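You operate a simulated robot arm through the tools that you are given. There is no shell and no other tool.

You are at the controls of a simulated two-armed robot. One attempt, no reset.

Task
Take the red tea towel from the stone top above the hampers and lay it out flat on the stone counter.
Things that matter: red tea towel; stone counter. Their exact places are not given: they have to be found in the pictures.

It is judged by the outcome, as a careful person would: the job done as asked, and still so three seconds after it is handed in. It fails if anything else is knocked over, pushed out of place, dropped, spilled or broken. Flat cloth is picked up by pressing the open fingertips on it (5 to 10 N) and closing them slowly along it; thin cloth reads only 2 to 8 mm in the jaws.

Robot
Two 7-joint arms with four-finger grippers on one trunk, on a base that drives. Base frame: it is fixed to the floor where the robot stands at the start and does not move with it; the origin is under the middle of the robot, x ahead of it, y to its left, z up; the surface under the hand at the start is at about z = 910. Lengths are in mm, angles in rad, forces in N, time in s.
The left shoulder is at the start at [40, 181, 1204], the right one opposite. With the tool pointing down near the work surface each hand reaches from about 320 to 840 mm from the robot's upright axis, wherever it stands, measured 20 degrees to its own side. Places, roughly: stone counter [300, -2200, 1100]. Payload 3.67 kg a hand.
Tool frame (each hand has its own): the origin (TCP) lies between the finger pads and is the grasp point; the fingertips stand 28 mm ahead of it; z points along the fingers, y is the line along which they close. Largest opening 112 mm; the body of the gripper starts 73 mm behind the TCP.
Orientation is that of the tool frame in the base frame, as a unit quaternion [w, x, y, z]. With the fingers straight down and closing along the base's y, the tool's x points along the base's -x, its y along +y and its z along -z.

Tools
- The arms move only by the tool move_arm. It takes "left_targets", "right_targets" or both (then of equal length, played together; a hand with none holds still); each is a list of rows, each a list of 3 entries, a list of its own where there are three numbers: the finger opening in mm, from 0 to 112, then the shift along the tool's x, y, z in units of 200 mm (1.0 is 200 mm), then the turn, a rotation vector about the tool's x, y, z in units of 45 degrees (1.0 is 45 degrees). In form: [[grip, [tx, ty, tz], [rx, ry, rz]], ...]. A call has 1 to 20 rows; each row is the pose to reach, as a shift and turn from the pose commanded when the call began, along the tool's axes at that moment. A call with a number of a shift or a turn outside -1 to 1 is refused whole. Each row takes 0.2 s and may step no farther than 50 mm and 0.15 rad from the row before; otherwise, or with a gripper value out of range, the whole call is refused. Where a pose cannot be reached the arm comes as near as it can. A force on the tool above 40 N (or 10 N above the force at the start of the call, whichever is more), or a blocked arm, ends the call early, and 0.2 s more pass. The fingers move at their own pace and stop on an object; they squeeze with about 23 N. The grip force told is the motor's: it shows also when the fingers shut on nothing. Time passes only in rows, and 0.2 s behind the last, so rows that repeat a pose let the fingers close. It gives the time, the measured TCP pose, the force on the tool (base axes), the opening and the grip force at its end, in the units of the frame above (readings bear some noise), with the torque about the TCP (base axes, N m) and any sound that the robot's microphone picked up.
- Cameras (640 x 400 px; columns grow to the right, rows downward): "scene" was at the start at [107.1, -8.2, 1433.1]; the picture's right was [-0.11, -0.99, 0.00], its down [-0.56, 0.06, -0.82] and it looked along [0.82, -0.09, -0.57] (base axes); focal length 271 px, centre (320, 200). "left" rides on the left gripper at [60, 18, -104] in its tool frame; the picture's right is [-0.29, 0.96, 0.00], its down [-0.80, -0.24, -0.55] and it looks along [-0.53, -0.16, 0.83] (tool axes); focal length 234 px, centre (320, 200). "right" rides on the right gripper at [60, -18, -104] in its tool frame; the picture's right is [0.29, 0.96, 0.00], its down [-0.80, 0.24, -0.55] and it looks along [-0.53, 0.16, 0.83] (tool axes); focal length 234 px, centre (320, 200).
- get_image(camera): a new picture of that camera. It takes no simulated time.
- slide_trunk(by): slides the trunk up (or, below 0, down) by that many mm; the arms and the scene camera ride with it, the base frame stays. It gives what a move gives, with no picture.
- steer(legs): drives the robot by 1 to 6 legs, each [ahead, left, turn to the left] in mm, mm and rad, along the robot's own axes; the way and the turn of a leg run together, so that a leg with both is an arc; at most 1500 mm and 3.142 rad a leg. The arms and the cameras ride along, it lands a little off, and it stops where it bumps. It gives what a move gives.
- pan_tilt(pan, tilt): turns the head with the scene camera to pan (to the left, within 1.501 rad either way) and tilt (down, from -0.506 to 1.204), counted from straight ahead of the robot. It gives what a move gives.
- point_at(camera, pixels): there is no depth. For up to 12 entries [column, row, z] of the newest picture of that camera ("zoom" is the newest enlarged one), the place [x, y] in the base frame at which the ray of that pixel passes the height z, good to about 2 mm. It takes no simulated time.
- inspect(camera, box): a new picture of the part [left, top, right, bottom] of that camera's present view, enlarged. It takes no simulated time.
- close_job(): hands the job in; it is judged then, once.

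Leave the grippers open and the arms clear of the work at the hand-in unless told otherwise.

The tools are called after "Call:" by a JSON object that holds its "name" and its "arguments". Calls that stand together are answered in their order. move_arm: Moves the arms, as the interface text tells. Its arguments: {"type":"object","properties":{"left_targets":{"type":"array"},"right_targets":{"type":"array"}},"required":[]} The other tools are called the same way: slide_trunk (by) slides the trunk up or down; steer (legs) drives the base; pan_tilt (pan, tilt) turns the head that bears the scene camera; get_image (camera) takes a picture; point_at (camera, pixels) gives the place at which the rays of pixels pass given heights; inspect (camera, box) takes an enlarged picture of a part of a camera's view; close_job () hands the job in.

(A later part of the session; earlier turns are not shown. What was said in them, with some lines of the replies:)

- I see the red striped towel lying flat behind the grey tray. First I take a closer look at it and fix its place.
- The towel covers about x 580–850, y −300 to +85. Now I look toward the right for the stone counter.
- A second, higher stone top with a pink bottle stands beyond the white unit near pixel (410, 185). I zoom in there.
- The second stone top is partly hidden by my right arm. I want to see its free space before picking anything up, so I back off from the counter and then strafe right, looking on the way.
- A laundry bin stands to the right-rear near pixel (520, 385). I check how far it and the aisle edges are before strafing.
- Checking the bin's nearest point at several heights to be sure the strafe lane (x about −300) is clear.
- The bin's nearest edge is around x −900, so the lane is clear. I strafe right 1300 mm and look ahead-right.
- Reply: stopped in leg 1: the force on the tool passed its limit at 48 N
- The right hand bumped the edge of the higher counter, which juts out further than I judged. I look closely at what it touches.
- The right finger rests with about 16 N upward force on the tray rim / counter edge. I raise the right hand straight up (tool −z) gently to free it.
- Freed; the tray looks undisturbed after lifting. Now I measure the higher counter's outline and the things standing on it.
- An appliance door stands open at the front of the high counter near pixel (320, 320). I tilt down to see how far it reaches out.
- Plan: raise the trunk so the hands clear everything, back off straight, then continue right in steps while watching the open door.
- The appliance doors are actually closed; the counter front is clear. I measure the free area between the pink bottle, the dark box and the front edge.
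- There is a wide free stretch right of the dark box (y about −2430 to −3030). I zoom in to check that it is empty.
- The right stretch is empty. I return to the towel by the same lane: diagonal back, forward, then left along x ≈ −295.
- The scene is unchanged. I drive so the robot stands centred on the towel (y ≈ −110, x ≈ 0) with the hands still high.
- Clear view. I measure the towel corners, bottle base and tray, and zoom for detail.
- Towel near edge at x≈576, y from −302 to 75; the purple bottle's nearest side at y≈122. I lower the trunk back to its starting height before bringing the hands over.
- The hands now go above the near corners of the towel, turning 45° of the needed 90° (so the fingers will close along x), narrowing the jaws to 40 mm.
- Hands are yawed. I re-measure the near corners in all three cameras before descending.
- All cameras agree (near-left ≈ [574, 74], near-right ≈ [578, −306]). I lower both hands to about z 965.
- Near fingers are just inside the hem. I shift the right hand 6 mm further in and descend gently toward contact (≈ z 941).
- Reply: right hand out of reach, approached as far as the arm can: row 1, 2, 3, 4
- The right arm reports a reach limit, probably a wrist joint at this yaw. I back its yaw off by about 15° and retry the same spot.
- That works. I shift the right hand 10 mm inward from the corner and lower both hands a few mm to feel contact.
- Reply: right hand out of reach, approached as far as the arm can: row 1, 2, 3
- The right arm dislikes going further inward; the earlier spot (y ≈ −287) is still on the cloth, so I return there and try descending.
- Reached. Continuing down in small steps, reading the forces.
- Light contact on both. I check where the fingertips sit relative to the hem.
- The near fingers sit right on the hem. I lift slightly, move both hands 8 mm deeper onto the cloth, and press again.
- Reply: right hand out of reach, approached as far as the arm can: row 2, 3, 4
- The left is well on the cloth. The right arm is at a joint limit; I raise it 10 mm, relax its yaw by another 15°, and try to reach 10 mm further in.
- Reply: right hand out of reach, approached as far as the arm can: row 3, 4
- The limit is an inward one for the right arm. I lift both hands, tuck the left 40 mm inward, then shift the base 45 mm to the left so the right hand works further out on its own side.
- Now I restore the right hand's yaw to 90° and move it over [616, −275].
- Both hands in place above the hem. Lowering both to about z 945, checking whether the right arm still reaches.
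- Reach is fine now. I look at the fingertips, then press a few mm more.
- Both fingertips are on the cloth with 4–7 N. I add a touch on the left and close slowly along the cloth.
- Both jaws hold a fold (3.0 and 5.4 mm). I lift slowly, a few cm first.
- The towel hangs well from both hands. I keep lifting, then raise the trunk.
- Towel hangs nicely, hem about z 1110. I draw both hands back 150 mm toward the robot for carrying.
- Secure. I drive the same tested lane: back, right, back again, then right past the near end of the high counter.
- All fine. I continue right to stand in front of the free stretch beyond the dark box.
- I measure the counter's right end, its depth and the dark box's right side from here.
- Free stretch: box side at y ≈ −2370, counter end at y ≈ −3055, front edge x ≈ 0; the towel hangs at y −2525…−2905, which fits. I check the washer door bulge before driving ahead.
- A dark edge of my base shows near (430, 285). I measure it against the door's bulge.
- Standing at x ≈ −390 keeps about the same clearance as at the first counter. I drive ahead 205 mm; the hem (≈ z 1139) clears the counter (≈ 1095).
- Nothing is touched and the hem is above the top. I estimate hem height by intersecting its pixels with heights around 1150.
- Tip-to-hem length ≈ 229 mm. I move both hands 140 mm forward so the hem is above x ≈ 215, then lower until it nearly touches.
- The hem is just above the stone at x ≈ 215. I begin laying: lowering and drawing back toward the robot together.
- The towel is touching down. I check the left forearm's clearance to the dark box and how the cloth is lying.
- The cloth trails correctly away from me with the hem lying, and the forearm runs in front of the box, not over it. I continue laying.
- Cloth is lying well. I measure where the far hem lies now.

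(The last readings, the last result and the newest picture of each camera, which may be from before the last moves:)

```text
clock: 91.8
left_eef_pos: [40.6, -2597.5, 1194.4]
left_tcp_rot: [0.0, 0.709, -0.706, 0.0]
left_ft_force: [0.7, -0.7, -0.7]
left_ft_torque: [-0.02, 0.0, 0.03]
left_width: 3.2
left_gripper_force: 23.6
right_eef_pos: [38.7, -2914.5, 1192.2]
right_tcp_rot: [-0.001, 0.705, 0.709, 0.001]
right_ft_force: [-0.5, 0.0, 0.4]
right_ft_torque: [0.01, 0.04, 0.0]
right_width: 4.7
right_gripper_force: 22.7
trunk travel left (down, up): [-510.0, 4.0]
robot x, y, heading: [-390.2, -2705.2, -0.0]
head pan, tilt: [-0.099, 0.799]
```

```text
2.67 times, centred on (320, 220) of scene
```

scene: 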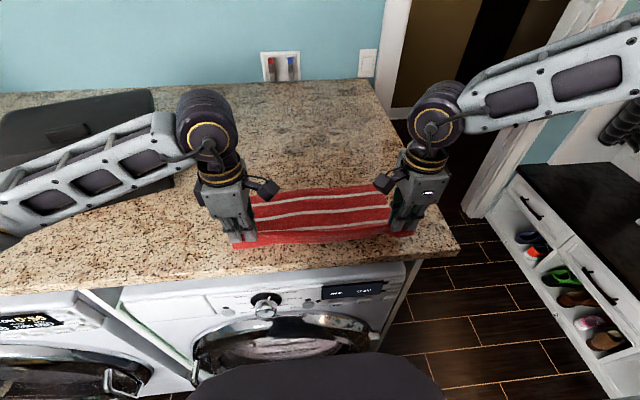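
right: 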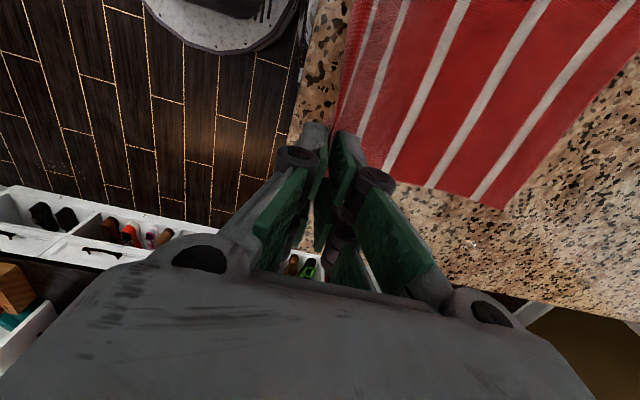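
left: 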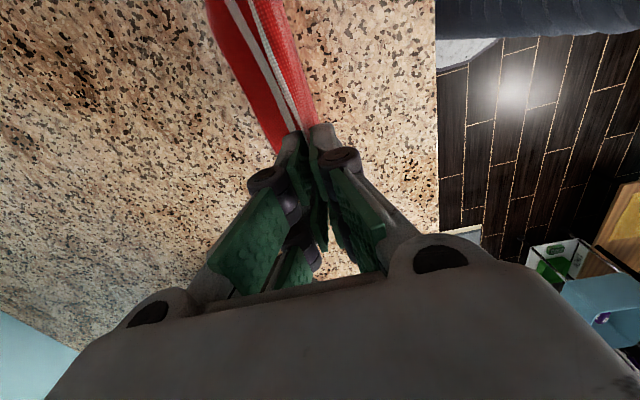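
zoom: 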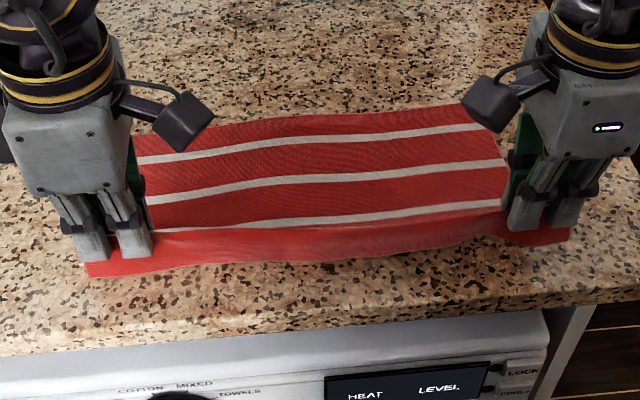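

The far hem lies at x ≈ 235 and the sheet is smooth. I finish by drawing the grips just past the front edge (x ≈ −20), tips about 12 mm above the top, so the folded-over strip hangs free over the edge.

Call:
{"name": "move_arm", "arguments": {"left_targets": [[0, [0, 0.05, 0.05], [0, 0, 0]], [0, [0, 0.1, 0.1], [0, 0, 0]], [0, [0, 0.15, 0.15], [0, 0, 0]], [0, [0, 0.2, 0.19], [0, 0, 0]], [0, [0, 0.25, 0.23], [0, 0, 0]], [0, [0, 0.3, 0.26], [0, 0, 0]], [0, [0, 0.31, 0.28], [0, 0, 0]]], "right_targets": [[0, [0, -0.05, 0.05], [0, 0, 0]], [0, [0, -0.1, 0.1], [0, 0, 0]], [0, [0, -0.15, 0.15], [0, 0, 0]], [0, [0, -0.2, 0.19], [0, 0, 0]], [0, [0, -0.25, 0.23], [0, 0, 0]], [0, [0, -0.29, 0.26], [0, 0, 0]], [0, [0, -0.3, 0.27], [0, 0, 0]]]}}

Call:
{"name": "get_image", "arguments": {"camera": "scene"}}

Call:
{"name": "get_image", "arguments": {"camera": "right"}}

Call:
{"name": "get_image", "arguments": {"camera": "left"}}

```text
clock: 93.5
left_eef_pos: [-21.1, -2596.7, 1138.7]
left_tcp_rot: [0.001, 0.709, -0.706, 0.0]
left_ft_force: [-0.3, 0.3, 0.8]
left_ft_torque: [-0.03, -0.01, -0.02]
left_width: 2.6
left_gripper_force: 21.2
right_eef_pos: [-20.4, -2914.2, 1138.8]
right_tcp_rot: [-0.003, 0.705, 0.709, 0.002]
right_ft_force: [1.2, 0.4, -0.3]
right_ft_torque: [0.02, -0.01, -0.03]
right_width: 5.1
right_gripper_force: 23.0
trunk travel left (down, up): [-510.0, 4.0]
robot x, y, heading: [-392.4, -2699.6, -0.001]
head pan, tilt: [-0.099, 0.799]
```

```text
taken
```

scene: 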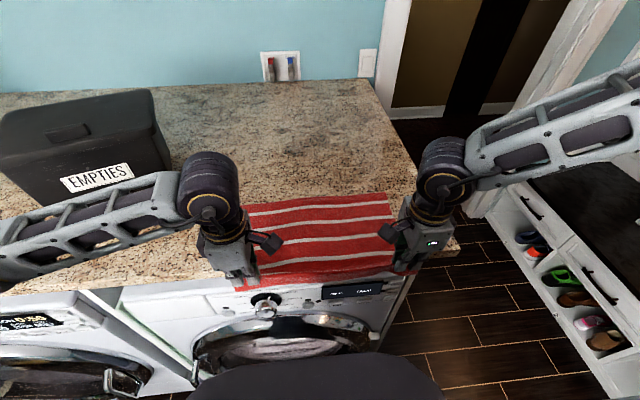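

```text
taken
```

right: 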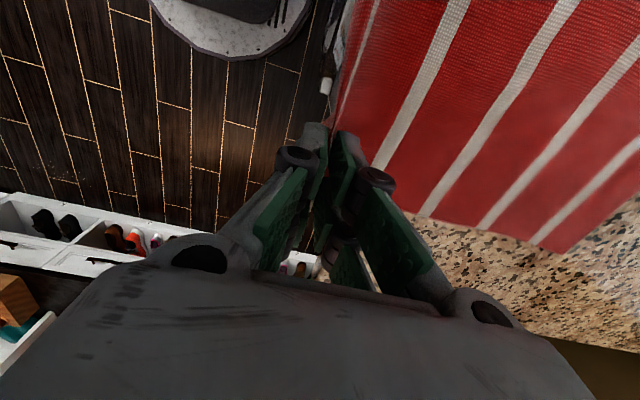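

```text
taken
```

left: 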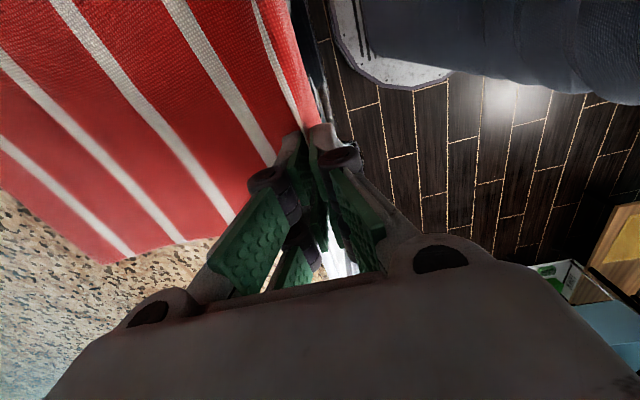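

The sheet lies smooth up to the edge with the narrow strip hanging over it. I release by opening both hands a little, then lift them straight up.

Call:
{"name": "move_arm", "arguments": {"left_targets": [[0, [0, 0, 0.02], [0, 0, 0]], [10, [0, 0, 0.02], [0, 0, 0]], [20, [0, 0, 0.02], [0, 0, 0]], [30, [0, 0, 0.02], [0, 0, 0]], [36, [0, 0, 0.0], [0, 0, 0]], [36, [0, 0, -0.1], [0, 0, 0]], [36, [0, 0, -0.3], [0, 0, 0]], [36, [0, 0, -0.5], [0, 0, 0]]], "right_targets": [[0, [0, 0, 0.02], [0, 0, 0]], [10, [0, 0, 0.02], [0, 0, 0]], [20, [0, 0, 0.02], [0, 0, 0]], [30, [0, 0, 0.02], [0, 0, 0]], [36, [0, 0, 0.0], [0, 0, 0]], [36, [0, 0, -0.1], [0, 0, 0]], [36, [0, 0, -0.3], [0, 0, 0]], [36, [0, 0, -0.5], [0, 0, 0]]]}}

Call:
{"name": "get_image", "arguments": {"camera": "scene"}}

Call:
{"name": "get_image", "arguments": {"camera": "right"}}

Call:
{"name": "get_image", "arguments": {"camera": "left"}}

```text
clock: 95.2
left_eef_pos: [-24.3, -2595.8, 1237.6]
left_tcp_rot: [0.0, 0.709, -0.705, 0.0]
left_ft_force: [-1.0, -0.2, 0.1]
left_ft_torque: [-0.02, 0.0, 0.0]
left_width: 36.1
left_gripper_force: 0.0
right_eef_pos: [-20.8, -2914.0, 1238.7]
right_tcp_rot: [-0.002, 0.705, 0.709, 0.002]
right_ft_force: [0.5, -0.5, 0.5]
right_ft_torque: [0.01, -0.02, 0.0]
right_width: 35.6
right_gripper_force: 0.1
trunk travel left (down, up): [-510.0, 4.0]
robot x, y, heading: [-391.2, -2705.8, 0.0]
head pan, tilt: [-0.099, 0.799]
```

```text
taken
```

scene: 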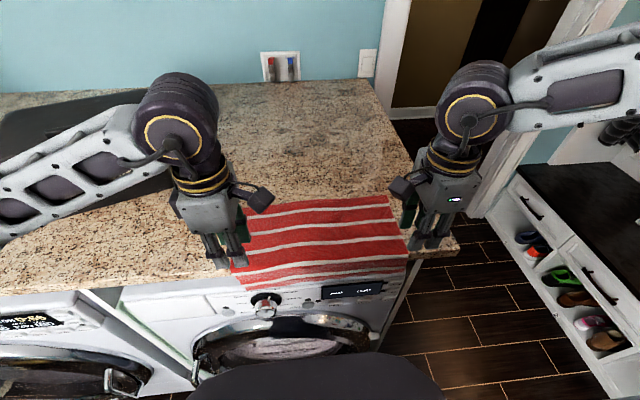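

```text
taken
```

right: 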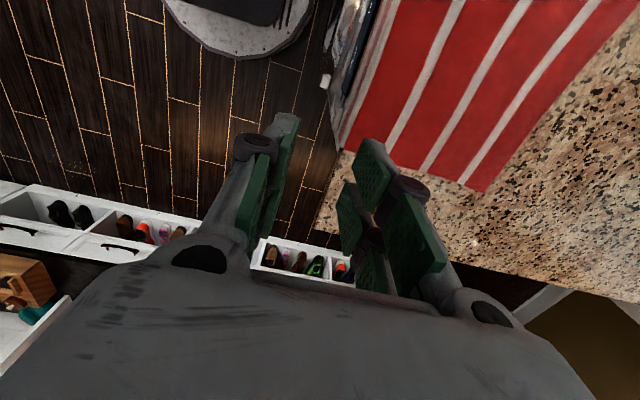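

```text
taken
```

left: 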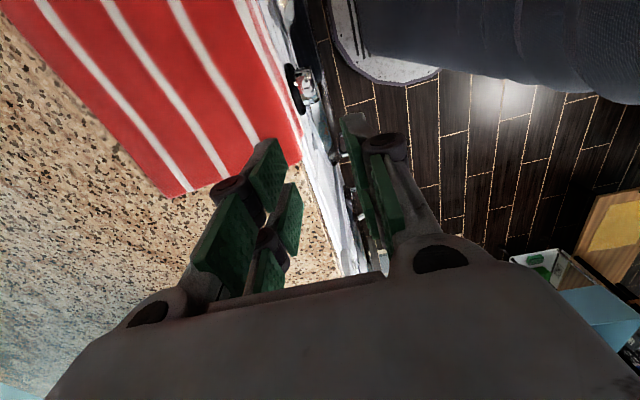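

Released cleanly: smooth on the counter with a strip hanging over the front edge. I measure the hem and edges.

Call:
{"name": "point_at", "arguments": {"camera": "left", "pixels": [[170, 196, 1096], [298, 160, 1096]]}}

Call:
{"name": "point_at", "arguments": {"camera": "right", "pixels": [[481, 191, 1096], [341, 148, 1096], [405, 60, 1096]]}}

Call:
{"name": "inspect", "arguments": {"camera": "scene", "box": [190, 170, 470, 330]}}

```text
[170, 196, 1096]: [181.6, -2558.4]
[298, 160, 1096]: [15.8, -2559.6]
```

```text
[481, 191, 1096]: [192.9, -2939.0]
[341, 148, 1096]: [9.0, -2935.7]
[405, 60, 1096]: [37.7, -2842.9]
```

```text
2.29 times, centred on (330, 250) of scene
```

zoom: 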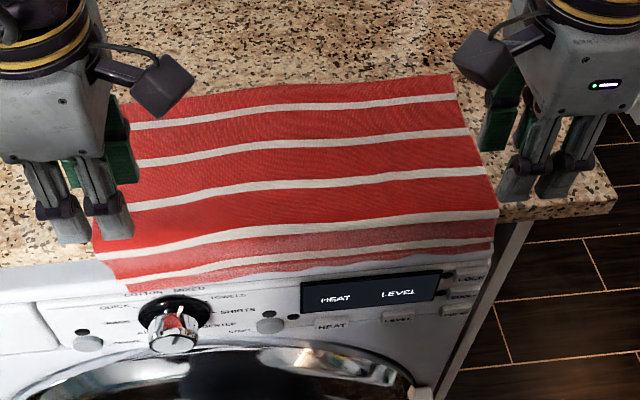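

About 90 mm hangs over the front. I bring both hands above x ≈ 140 on the cloth to press and slide it away from me onto the counter.

Call:
{"name": "move_arm", "arguments": {"left_targets": [[30, [0, -0.2, 0], [0, 0, 0]], [30, [0, -0.4, 0], [0, 0, 0]], [30, [0, -0.6, 0], [0, 0, 0]], [30, [0, -0.8, 0.1], [0, 0, 0]], [30, [0, -0.8, 0.3], [0, 0, 0]], [30, [0, -0.8, 0.45], [0, 0, 0]]], "right_targets": [[30, [0, 0.2, 0], [0, 0, 0]], [30, [0, 0.4, 0], [0, 0, 0]], [30, [0, 0.6, 0], [0, 0, 0]], [30, [0, 0.8, 0.1], [0, 0, 0]], [30, [0, 0.8, 0.3], [0, 0, 0]], [30, [0, 0.8, 0.45], [0, 0, 0]]]}}

Call:
{"name": "get_image", "arguments": {"camera": "scene"}}

Call:
{"name": "get_image", "arguments": {"camera": "right"}}

Call:
{"name": "get_image", "arguments": {"camera": "left"}}

```text
clock: 96.7
left_eef_pos: [138.3, -2595.5, 1147.4]
left_tcp_rot: [0.001, 0.708, -0.706, 0.0]
left_ft_force: [-0.1, -0.3, -0.5]
left_ft_torque: [0.03, -0.02, 0.01]
left_width: 29.8
left_gripper_force: 0.1
right_eef_pos: [140.5, -2914.6, 1150.6]
right_tcp_rot: [-0.002, 0.705, 0.709, 0.003]
right_ft_force: [-0.6, -0.5, -0.3]
right_ft_torque: [0.01, 0.01, 0.01]
right_width: 30.0
right_gripper_force: 0.1
trunk travel left (down, up): [-510.0, 4.0]
robot x, y, heading: [-393.7, -2705.0, 0.001]
head pan, tilt: [-0.099, 0.799]
```

```text
taken
```

scene: 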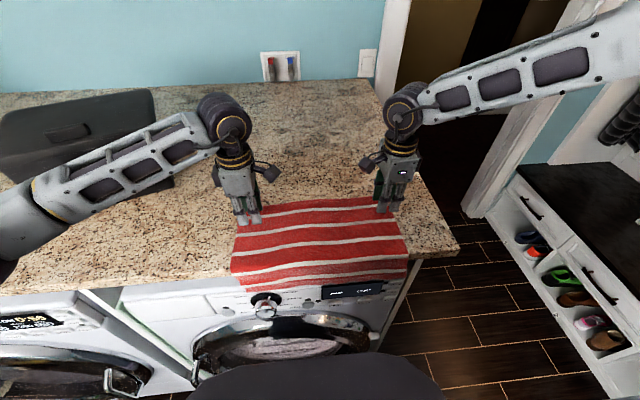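

```text
taken
```

right: 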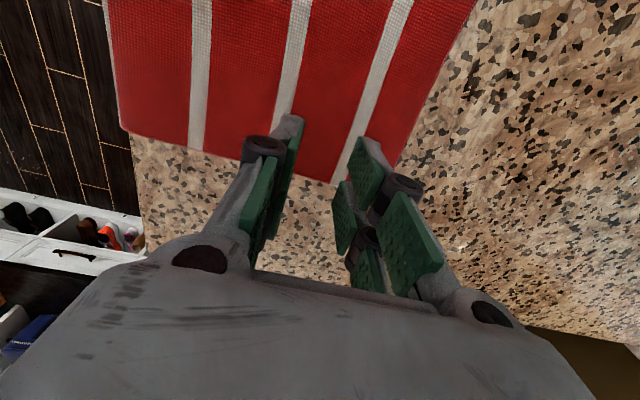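

```text
taken
```

left: 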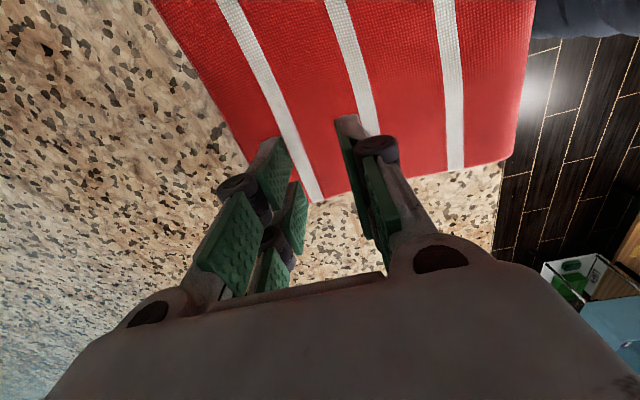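

I check the hem position relative to the fingertips.

Call:
{"name": "point_at", "arguments": {"camera": "left", "pixels": [[232, 130, 1096], [200, 75, 1096], [515, 100, 1096], [480, 168, 1096]]}}

Call:
{"name": "point_at", "arguments": {"camera": "right", "pixels": [[396, 168, 1096], [440, 80, 1096], [122, 130, 1096]]}}

```text
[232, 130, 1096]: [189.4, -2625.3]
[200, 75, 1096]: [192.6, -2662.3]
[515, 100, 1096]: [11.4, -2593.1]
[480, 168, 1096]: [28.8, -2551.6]
```

```text
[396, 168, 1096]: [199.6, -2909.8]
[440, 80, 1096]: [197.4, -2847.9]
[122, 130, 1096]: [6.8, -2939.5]
```

Hem at x ≈ 195; fingertips at 125–165, good. Lowering to contact.

Call:
{"name": "move_arm", "arguments": {"left_targets": [[30, [0, 0, 0.05], [0, 0, 0]], [30, [0, 0, 0.085], [0, 0, 0]], [30, [0, 0, 0.1], [0, 0, 0]]], "right_targets": [[30, [0, 0, 0.06], [0, 0, 0]], [30, [0, 0, 0.1], [0, 0, 0]], [30, [0, 0, 0.115], [0, 0, 0]]]}}

```text
clock: 97.5
left_eef_pos: [137.6, -2596.1, 1128.5]
left_tcp_rot: [0.0, 0.709, -0.706, 0.001]
left_ft_force: [1.3, 1.0, 7.6]
left_ft_torque: [0.07, 0.03, 0.0]
left_width: 30.1
left_gripper_force: 0.2
right_eef_pos: [138.6, -2914.9, 1129.2]
right_tcp_rot: [-0.001, 0.705, 0.709, 0.003]
right_ft_force: [0.7, -1.2, 6.1]
right_ft_torque: [-0.12, 0.04, 0.02]
right_width: 29.9
right_gripper_force: 0.1
trunk travel left (down, up): [-510.0, 4.0]
robot x, y, heading: [-392.2, -2702.0, 0.002]
head pan, tilt: [-0.099, 0.799]
```

Contact with 6–8 N on both. I slide both hands forward slowly, 60 mm.

Call:
{"name": "move_arm", "arguments": {"left_targets": [[30, [0, -0.02, 0], [0, 0, 0]], [30, [0, -0.05, 0], [0, 0, 0]], [30, [0, -0.08, 0], [0, 0, 0]], [30, [0, -0.11, 0], [0, 0, 0]], [30, [0, -0.14, 0], [0, 0, 0]], [30, [0, -0.17, 0], [0, 0, 0]], [30, [0, -0.2, 0], [0, 0, 0]], [30, [0, -0.23, 0], [0, 0, 0]], [30, [0, -0.26, 0], [0, 0, 0]], [30, [0, -0.3, 0], [0, 0, 0]]], "right_targets": [[30, [0, 0.02, 0], [0, 0, 0]], [30, [0, 0.05, 0], [0, 0, 0]], [30, [0, 0.08, 0], [0, 0, 0]], [30, [0, 0.11, 0], [0, 0, 0]], [30, [0, 0.14, 0], [0, 0, 0]], [30, [0, 0.17, 0], [0, 0, 0]], [30, [0, 0.2, 0], [0, 0, 0]], [30, [0, 0.23, 0], [0, 0, 0]], [30, [0, 0.26, 0], [0, 0, 0]], [30, [0, 0.3, 0], [0, 0, 0]]]}}

Call:
{"name": "get_image", "arguments": {"camera": "scene"}}

Call:
{"name": "get_image", "arguments": {"camera": "right"}}

Call:
{"name": "get_image", "arguments": {"camera": "left"}}

```text
clock: 99.7
left_eef_pos: [196.9, -2594.8, 1128.0]
left_tcp_rot: [0.0, 0.708, -0.706, 0.001]
left_ft_force: [-1.1, 0.4, 3.8]
left_ft_torque: [0.07, 0.04, 0.05]
left_width: 30.0
left_gripper_force: 0.0
right_eef_pos: [199.3, -2912.6, 1128.2]
right_tcp_rot: [0.0, 0.705, 0.709, 0.003]
right_ft_force: [-1.6, 0.6, 14.5]
right_ft_torque: [-0.17, 0.23, -0.07]
right_width: 31.0
right_gripper_force: 0.5
trunk travel left (down, up): [-510.0, 4.0]
robot x, y, heading: [-391.6, -2705.7, -0.002]
head pan, tilt: [-0.099, 0.799]
```

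```text
taken
```

scene: 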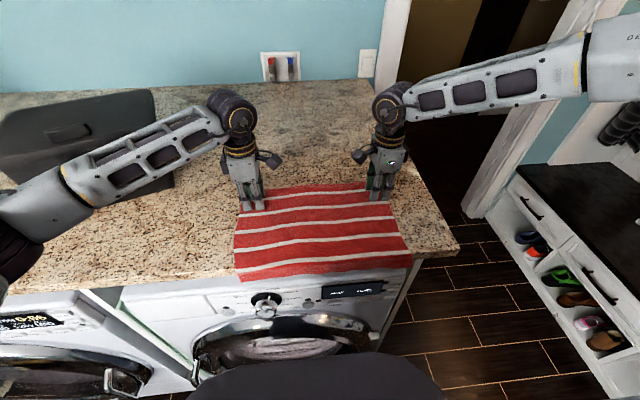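

```text
taken
```

right: 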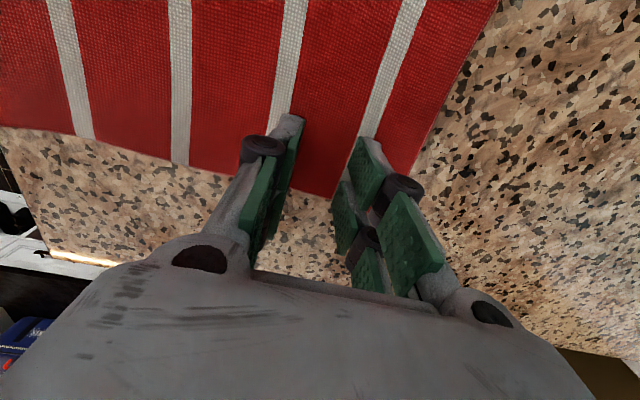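

```text
taken
```

left: 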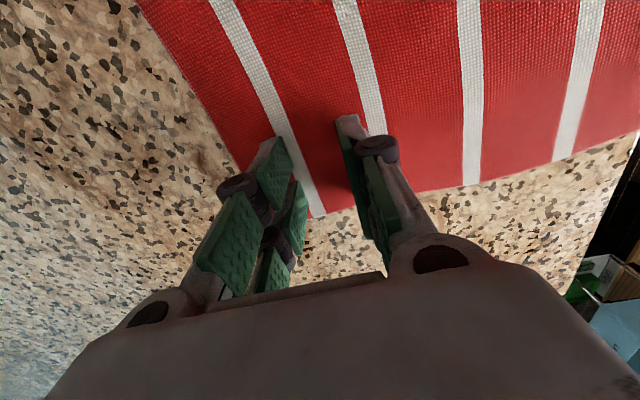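

The whole towel slid along without wrinkling; about 25–30 mm still hangs over. I continue another 60 mm, easing the right-hand pressure a little.

Call:
{"name": "move_arm", "arguments": {"left_targets": [[30, [0, -0.02, 0.003], [0, 0, 0]], [30, [0, -0.05, 0.003], [0, 0, 0]], [30, [0, -0.08, 0.003], [0, 0, 0]], [30, [0, -0.11, 0.003], [0, 0, 0]], [30, [0, -0.14, 0.003], [0, 0, 0]], [30, [0, -0.17, 0.003], [0, 0, 0]], [30, [0, -0.2, 0.003], [0, 0, 0]], [30, [0, -0.23, 0.003], [0, 0, 0]], [30, [0, -0.26, 0.003], [0, 0, 0]], [30, [0, -0.3, 0.003], [0, 0, 0]]], "right_targets": [[30, [0, 0.02, -0.004], [0, 0, 0]], [30, [0, 0.05, -0.004], [0, 0, 0]], [30, [0, 0.08, -0.004], [0, 0, 0]], [30, [0, 0.11, -0.004], [0, 0, 0]], [30, [0, 0.14, -0.004], [0, 0, 0]], [30, [0, 0.17, -0.004], [0, 0, 0]], [30, [0, 0.2, -0.004], [0, 0, 0]], [30, [0, 0.23, -0.004], [0, 0, 0]], [30, [0, 0.26, -0.004], [0, 0, 0]], [30, [0, 0.3, -0.004], [0, 0, 0]]]}}

Call:
{"name": "get_image", "arguments": {"camera": "scene"}}

Call:
{"name": "get_image", "arguments": {"camera": "right"}}

Call:
{"name": "get_image", "arguments": {"camera": "left"}}

```text
clock: 101.8
left_eef_pos: [255.9, -2596.2, 1129.3]
left_tcp_rot: [-0.001, 0.708, -0.706, 0.001]
left_ft_force: [-5.3, 0.1, 20.8]
left_ft_torque: [0.08, 0.4, -0.01]
left_width: 30.3
left_gripper_force: 0.7
right_eef_pos: [247.0, -2920.9, 1132.1]
right_tcp_rot: [-0.002, 0.705, 0.709, 0.003]
right_ft_force: [-0.6, -0.3, 0.8]
right_ft_torque: [0.03, -0.04, -0.03]
right_width: 30.0
right_gripper_force: 0.1
right hand out of reach, approached as far as the arm can: row 8, 9, 10
trunk travel left (down, up): [-510.0, 4.0]
robot x, y, heading: [-391.2, -2702.4, -0.002]
head pan, tilt: [-0.099, 0.799]
```

```text
taken
```

scene: 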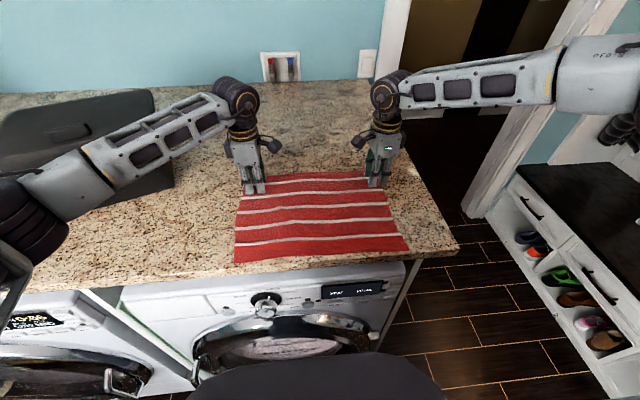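

```text
taken
```

right: 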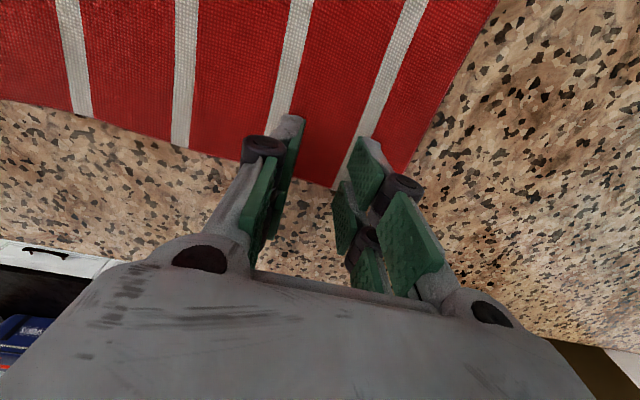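

```text
taken
```

left: 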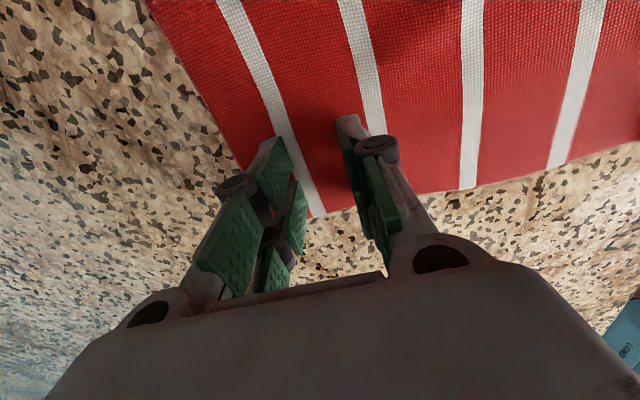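

All of the towel is now on the counter. I lift both hands straight up and clear.

Call:
{"name": "move_arm", "arguments": {"left_targets": [[30, [0, 0, -0.02], [0, 0, 0]], [30, [0, 0, -0.06], [0, 0, 0]], [30, [0, 0, -0.15], [0, 0, 0]], [30, [0, 0, -0.3], [0, 0, 0]], [30, [0, 0, -0.5], [0, 0, 0]], [30, [0, 0, -0.7], [0, 0, 0]], [30, [0, 0, -0.9], [0, 0, 0]]], "right_targets": [[30, [0, 0, -0.02], [0, 0, 0]], [30, [0, 0, -0.06], [0, 0, 0]], [30, [0, 0, -0.15], [0, 0, 0]], [30, [0, 0, -0.3], [0, 0, 0]], [30, [0, 0, -0.5], [0, 0, 0]], [30, [0, 0, -0.7], [0, 0, 0]], [30, [0, 0, -0.9], [0, 0, 0]]]}}

Call:
{"name": "get_image", "arguments": {"camera": "scene"}}

Call:
{"name": "inspect", "arguments": {"camera": "scene", "box": [210, 150, 450, 290]}}

Call:
{"name": "point_at", "arguments": {"camera": "scene", "pixels": [[235, 262, 1100], [410, 250, 1100], [320, 257, 1100], [244, 186, 1100], [366, 172, 1100], [300, 277, 1100]]}}

```text
clock: 103.5
left_eef_pos: [257.4, -2594.9, 1309.0]
left_tcp_rot: [0.0, 0.708, -0.706, 0.0]
left_ft_force: [0.0, 0.4, 0.6]
left_ft_torque: [0.02, -0.05, 0.01]
left_width: 29.9
left_gripper_force: 0.1
right_eef_pos: [249.1, -2920.2, 1314.8]
right_tcp_rot: [-0.002, 0.705, 0.709, 0.002]
right_ft_force: [0.1, -0.9, 0.5]
right_ft_torque: [-0.03, -0.01, -0.01]
right_width: 29.7
right_gripper_force: 0.0
trunk travel left (down, up): [-510.0, 4.0]
robot x, y, heading: [-390.5, -2708.7, 0.001]
head pan, tilt: [-0.099, 0.799]
```

```text
taken
```

scene: 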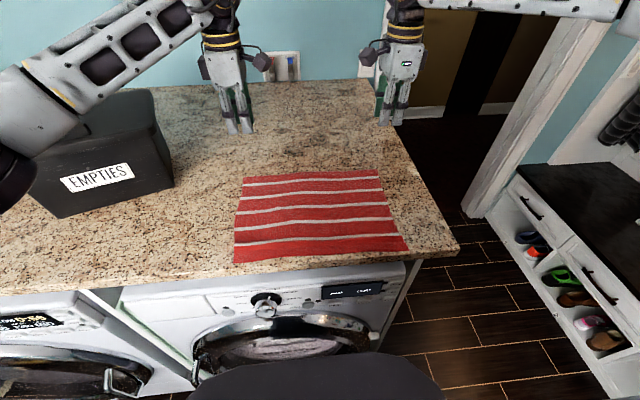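

```text
2.67 times, centred on (330, 220) of scene
```

zoom: 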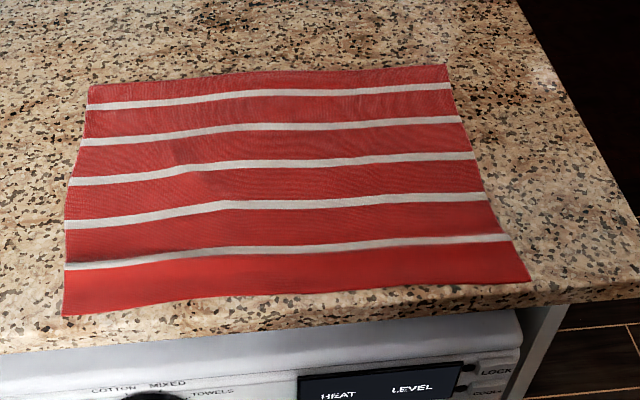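

```text
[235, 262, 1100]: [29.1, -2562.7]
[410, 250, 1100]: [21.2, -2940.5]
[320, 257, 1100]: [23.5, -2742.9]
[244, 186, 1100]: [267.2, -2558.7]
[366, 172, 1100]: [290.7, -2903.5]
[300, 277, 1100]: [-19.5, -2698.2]
```

The towel lies fully on the counter with only gentle waves. I measure the corners more precisely and look from the hand cameras.

Call:
{"name": "point_at", "arguments": {"camera": "zoom", "pixels": [[90, 86, 1100], [446, 65, 1100], [530, 281, 1100], [62, 317, 1100], [290, 300, 1100], [265, 72, 1100]]}}

Call:
{"name": "get_image", "arguments": {"camera": "left"}}

Call:
{"name": "get_image", "arguments": {"camera": "right"}}

```text
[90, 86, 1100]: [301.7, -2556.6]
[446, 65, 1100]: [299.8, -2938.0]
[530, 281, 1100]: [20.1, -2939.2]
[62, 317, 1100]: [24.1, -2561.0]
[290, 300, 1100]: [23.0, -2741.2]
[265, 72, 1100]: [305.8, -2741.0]
```

```text
taken
```

left: 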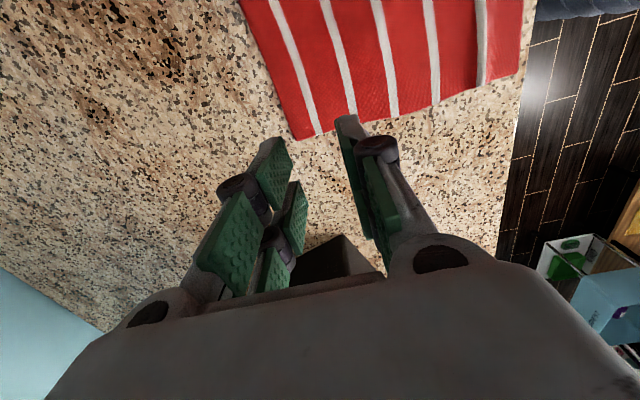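

```text
taken
```

right: 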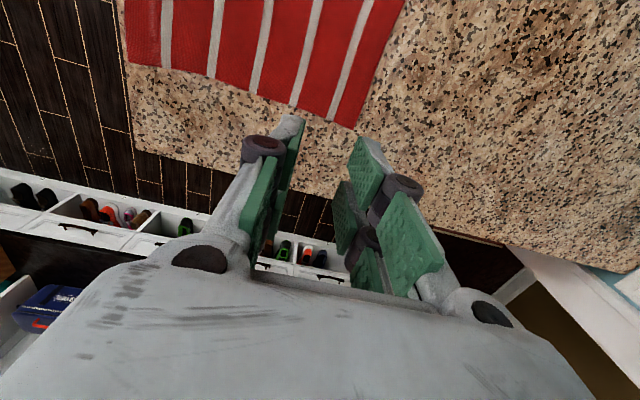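

Measured size is about 279 × 380 mm, the full towel, so it's spread out. I take one closer look at the near band for any crease.

Call:
{"name": "inspect", "arguments": {"camera": "left", "box": [230, 0, 540, 150]}}

Call:
{"name": "inspect", "arguments": {"camera": "scene", "box": [225, 225, 415, 275]}}

Call:
{"name": "inspect", "arguments": {"camera": "right", "box": [110, 0, 420, 140]}}

```text
2.06 times, centred on (385, 75) of left
```

zoom: 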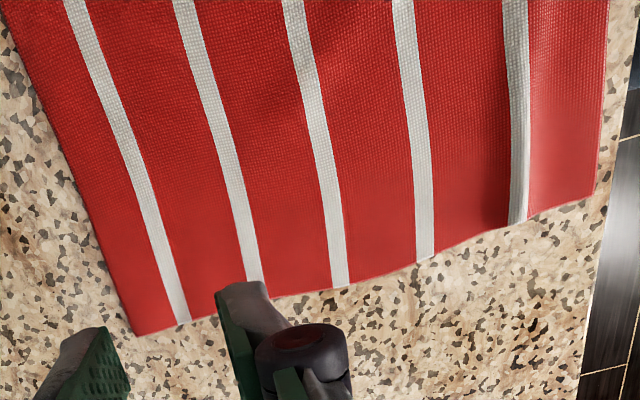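

```text
3.37 times, centred on (320, 250) of scene
```

zoom: 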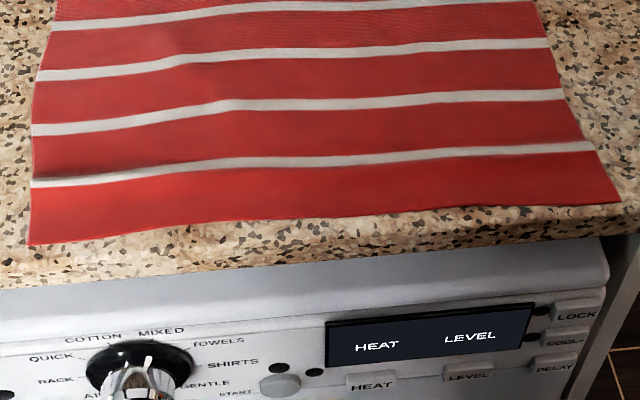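

```text
2.06 times, centred on (265, 70) of right
```

zoom: 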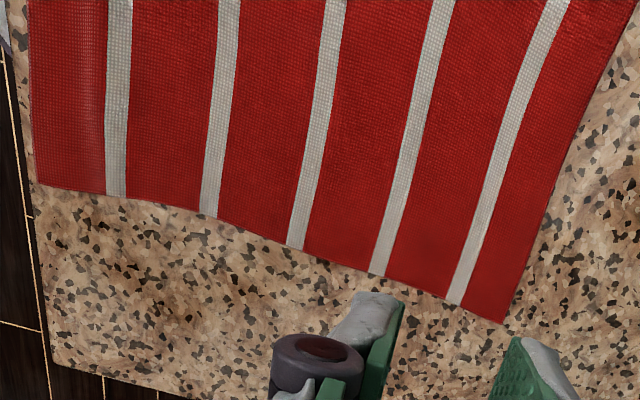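

Only a faint, few-mm crease remains near the front left; the towel is flat and fully on the stone. I open the grippers, then back away so the arms are clear.

Call:
{"name": "move_arm", "arguments": {"left_targets": [[60, [0, 0, -0.1], [0, 0, 0]], [90, [0, 0, -0.2], [0, 0, 0]], [105, [0, 0, -0.3], [0, 0, 0]]], "right_targets": [[60, [0, 0, -0.1], [0, 0, 0]], [90, [0, 0, -0.2], [0, 0, 0]], [105, [0, 0, -0.3], [0, 0, 0]]]}}

Call:
{"name": "steer", "arguments": {"legs": [[-300, 0, 0]]}}

Call:
{"name": "pan_tilt", "arguments": {"pan": 0.0, "tilt": 0.6}}

Call:
{"name": "get_image", "arguments": {"camera": "scene"}}

Call:
{"name": "pan_tilt", "arguments": {"pan": 0.9, "tilt": 0.4}}

Call:
{"name": "get_image", "arguments": {"camera": "scene"}}

```text
clock: 104.2
left_eef_pos: [259.8, -2596.1, 1368.2]
left_tcp_rot: [0.001, 0.708, -0.706, 0.0]
left_ft_force: [0.7, -0.2, -0.6]
left_ft_torque: [0.03, 0.01, 0.01]
left_width: 105.1
left_gripper_force: 0.0
right_eef_pos: [249.5, -2920.3, 1373.0]
right_tcp_rot: [-0.003, 0.705, 0.709, 0.002]
right_ft_force: [0.9, 0.6, -0.1]
right_ft_torque: [0.0, -0.02, -0.01]
right_width: 104.7
right_gripper_force: 0.0
trunk travel left (down, up): [-510.0, 4.0]
robot x, y, heading: [-390.0, -2705.1, 0.001]
head pan, tilt: [-0.099, 0.799]
```

```text
clock: 106.3
left_eef_pos: [-38.0, -2595.3, 1365.9]
left_tcp_rot: [0.001, 0.708, -0.706, -0.001]
left_ft_force: [0.5, 0.7, -0.8]
left_ft_torque: [-0.02, 0.05, -0.02]
left_width: 104.6
left_gripper_force: 0.1
right_eef_pos: [-48.1, -2920.9, 1371.9]
right_tcp_rot: [-0.002, 0.705, 0.709, 0.001]
right_ft_force: [-0.3, 0.0, -0.1]
right_ft_torque: [0.02, 0.05, -0.02]
right_width: 104.8
right_gripper_force: 0.0
trunk travel left (down, up): [-510.0, 4.0]
robot x, y, heading: [-693.1, -2703.9, -0.002]
head pan, tilt: [-0.099, 0.799]
```

```text
clock: 107.1
left_eef_pos: [-41.5, -2594.6, 1368.4]
left_tcp_rot: [0.0, 0.708, -0.706, 0.0]
left_ft_force: [0.1, -0.9, 0.6]
left_ft_torque: [-0.01, -0.03, 0.04]
left_width: 105.3
left_gripper_force: 0.0
right_eef_pos: [-50.2, -2921.6, 1371.9]
right_tcp_rot: [-0.002, 0.705, 0.709, 0.001]
right_ft_force: [-1.2, 0.2, -0.5]
right_ft_torque: [-0.02, -0.01, 0.03]
right_width: 105.2
right_gripper_force: 0.0
trunk travel left (down, up): [-510.0, 4.0]
robot x, y, heading: [-694.4, -2707.7, -0.0]
head pan, tilt: [0.0, 0.6]
```

```text
taken
```

scene: 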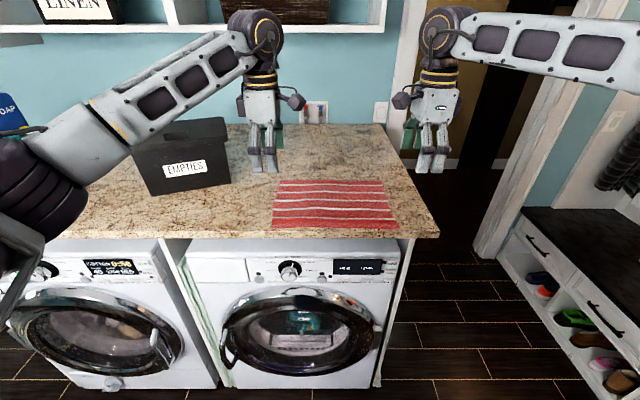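

```text
clock: 108.3
left_eef_pos: [-39.5, -2595.3, 1367.5]
left_tcp_rot: [0.0, 0.708, -0.706, -0.001]
left_ft_force: [-0.1, 0.0, -0.3]
left_ft_torque: [-0.03, 0.02, -0.01]
left_width: 105.1
left_gripper_force: 0.1
right_eef_pos: [-50.0, -2920.7, 1374.2]
right_tcp_rot: [-0.002, 0.705, 0.709, 0.002]
right_ft_force: [-0.3, -0.1, -0.5]
right_ft_torque: [0.0, 0.01, 0.01]
right_width: 104.9
right_gripper_force: 0.1
trunk travel left (down, up): [-510.0, 4.0]
robot x, y, heading: [-690.1, -2706.2, 0.0]
head pan, tilt: [0.901, 0.4]
```

```text
taken
```

scene: 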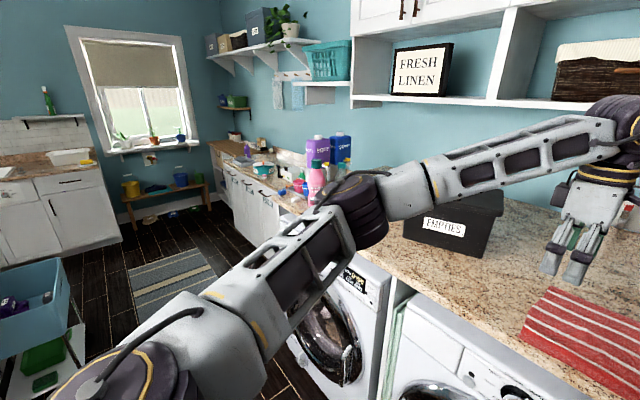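

The towel lies flat on the counter, everything else (dark box, bottles, cups, tray) stands in place, the grippers are open and the arms are clear. I hand the job in.

Call:
{"name": "close_job", "arguments": {}}

```text
The job is handed in.
```

The red tea towel is now laid out flat on the stone counter, to the right of the dark "EMPTIES" box, and the job is handed in. It measures about 279 × 380 mm there, its full size, with the near edge about 20 mm in from the front of the counter. A faint crease, which looked only a few millimetres high, remains near the front left corner.

**Bump:** while I was scouting the counter, before picking anything up, my right hand hit its left end, where the tray with the pink and blue cups stands. The force peaked at about 48 N. I lifted the hand off gently. The tray still lies square to the edge with both cups upright. I have no picture of the tray from before the bump, so I can't rule out that it shifted slightly.

I saw nothing else knocked over or moved. The grippers are open and the arms are clear of the counter.
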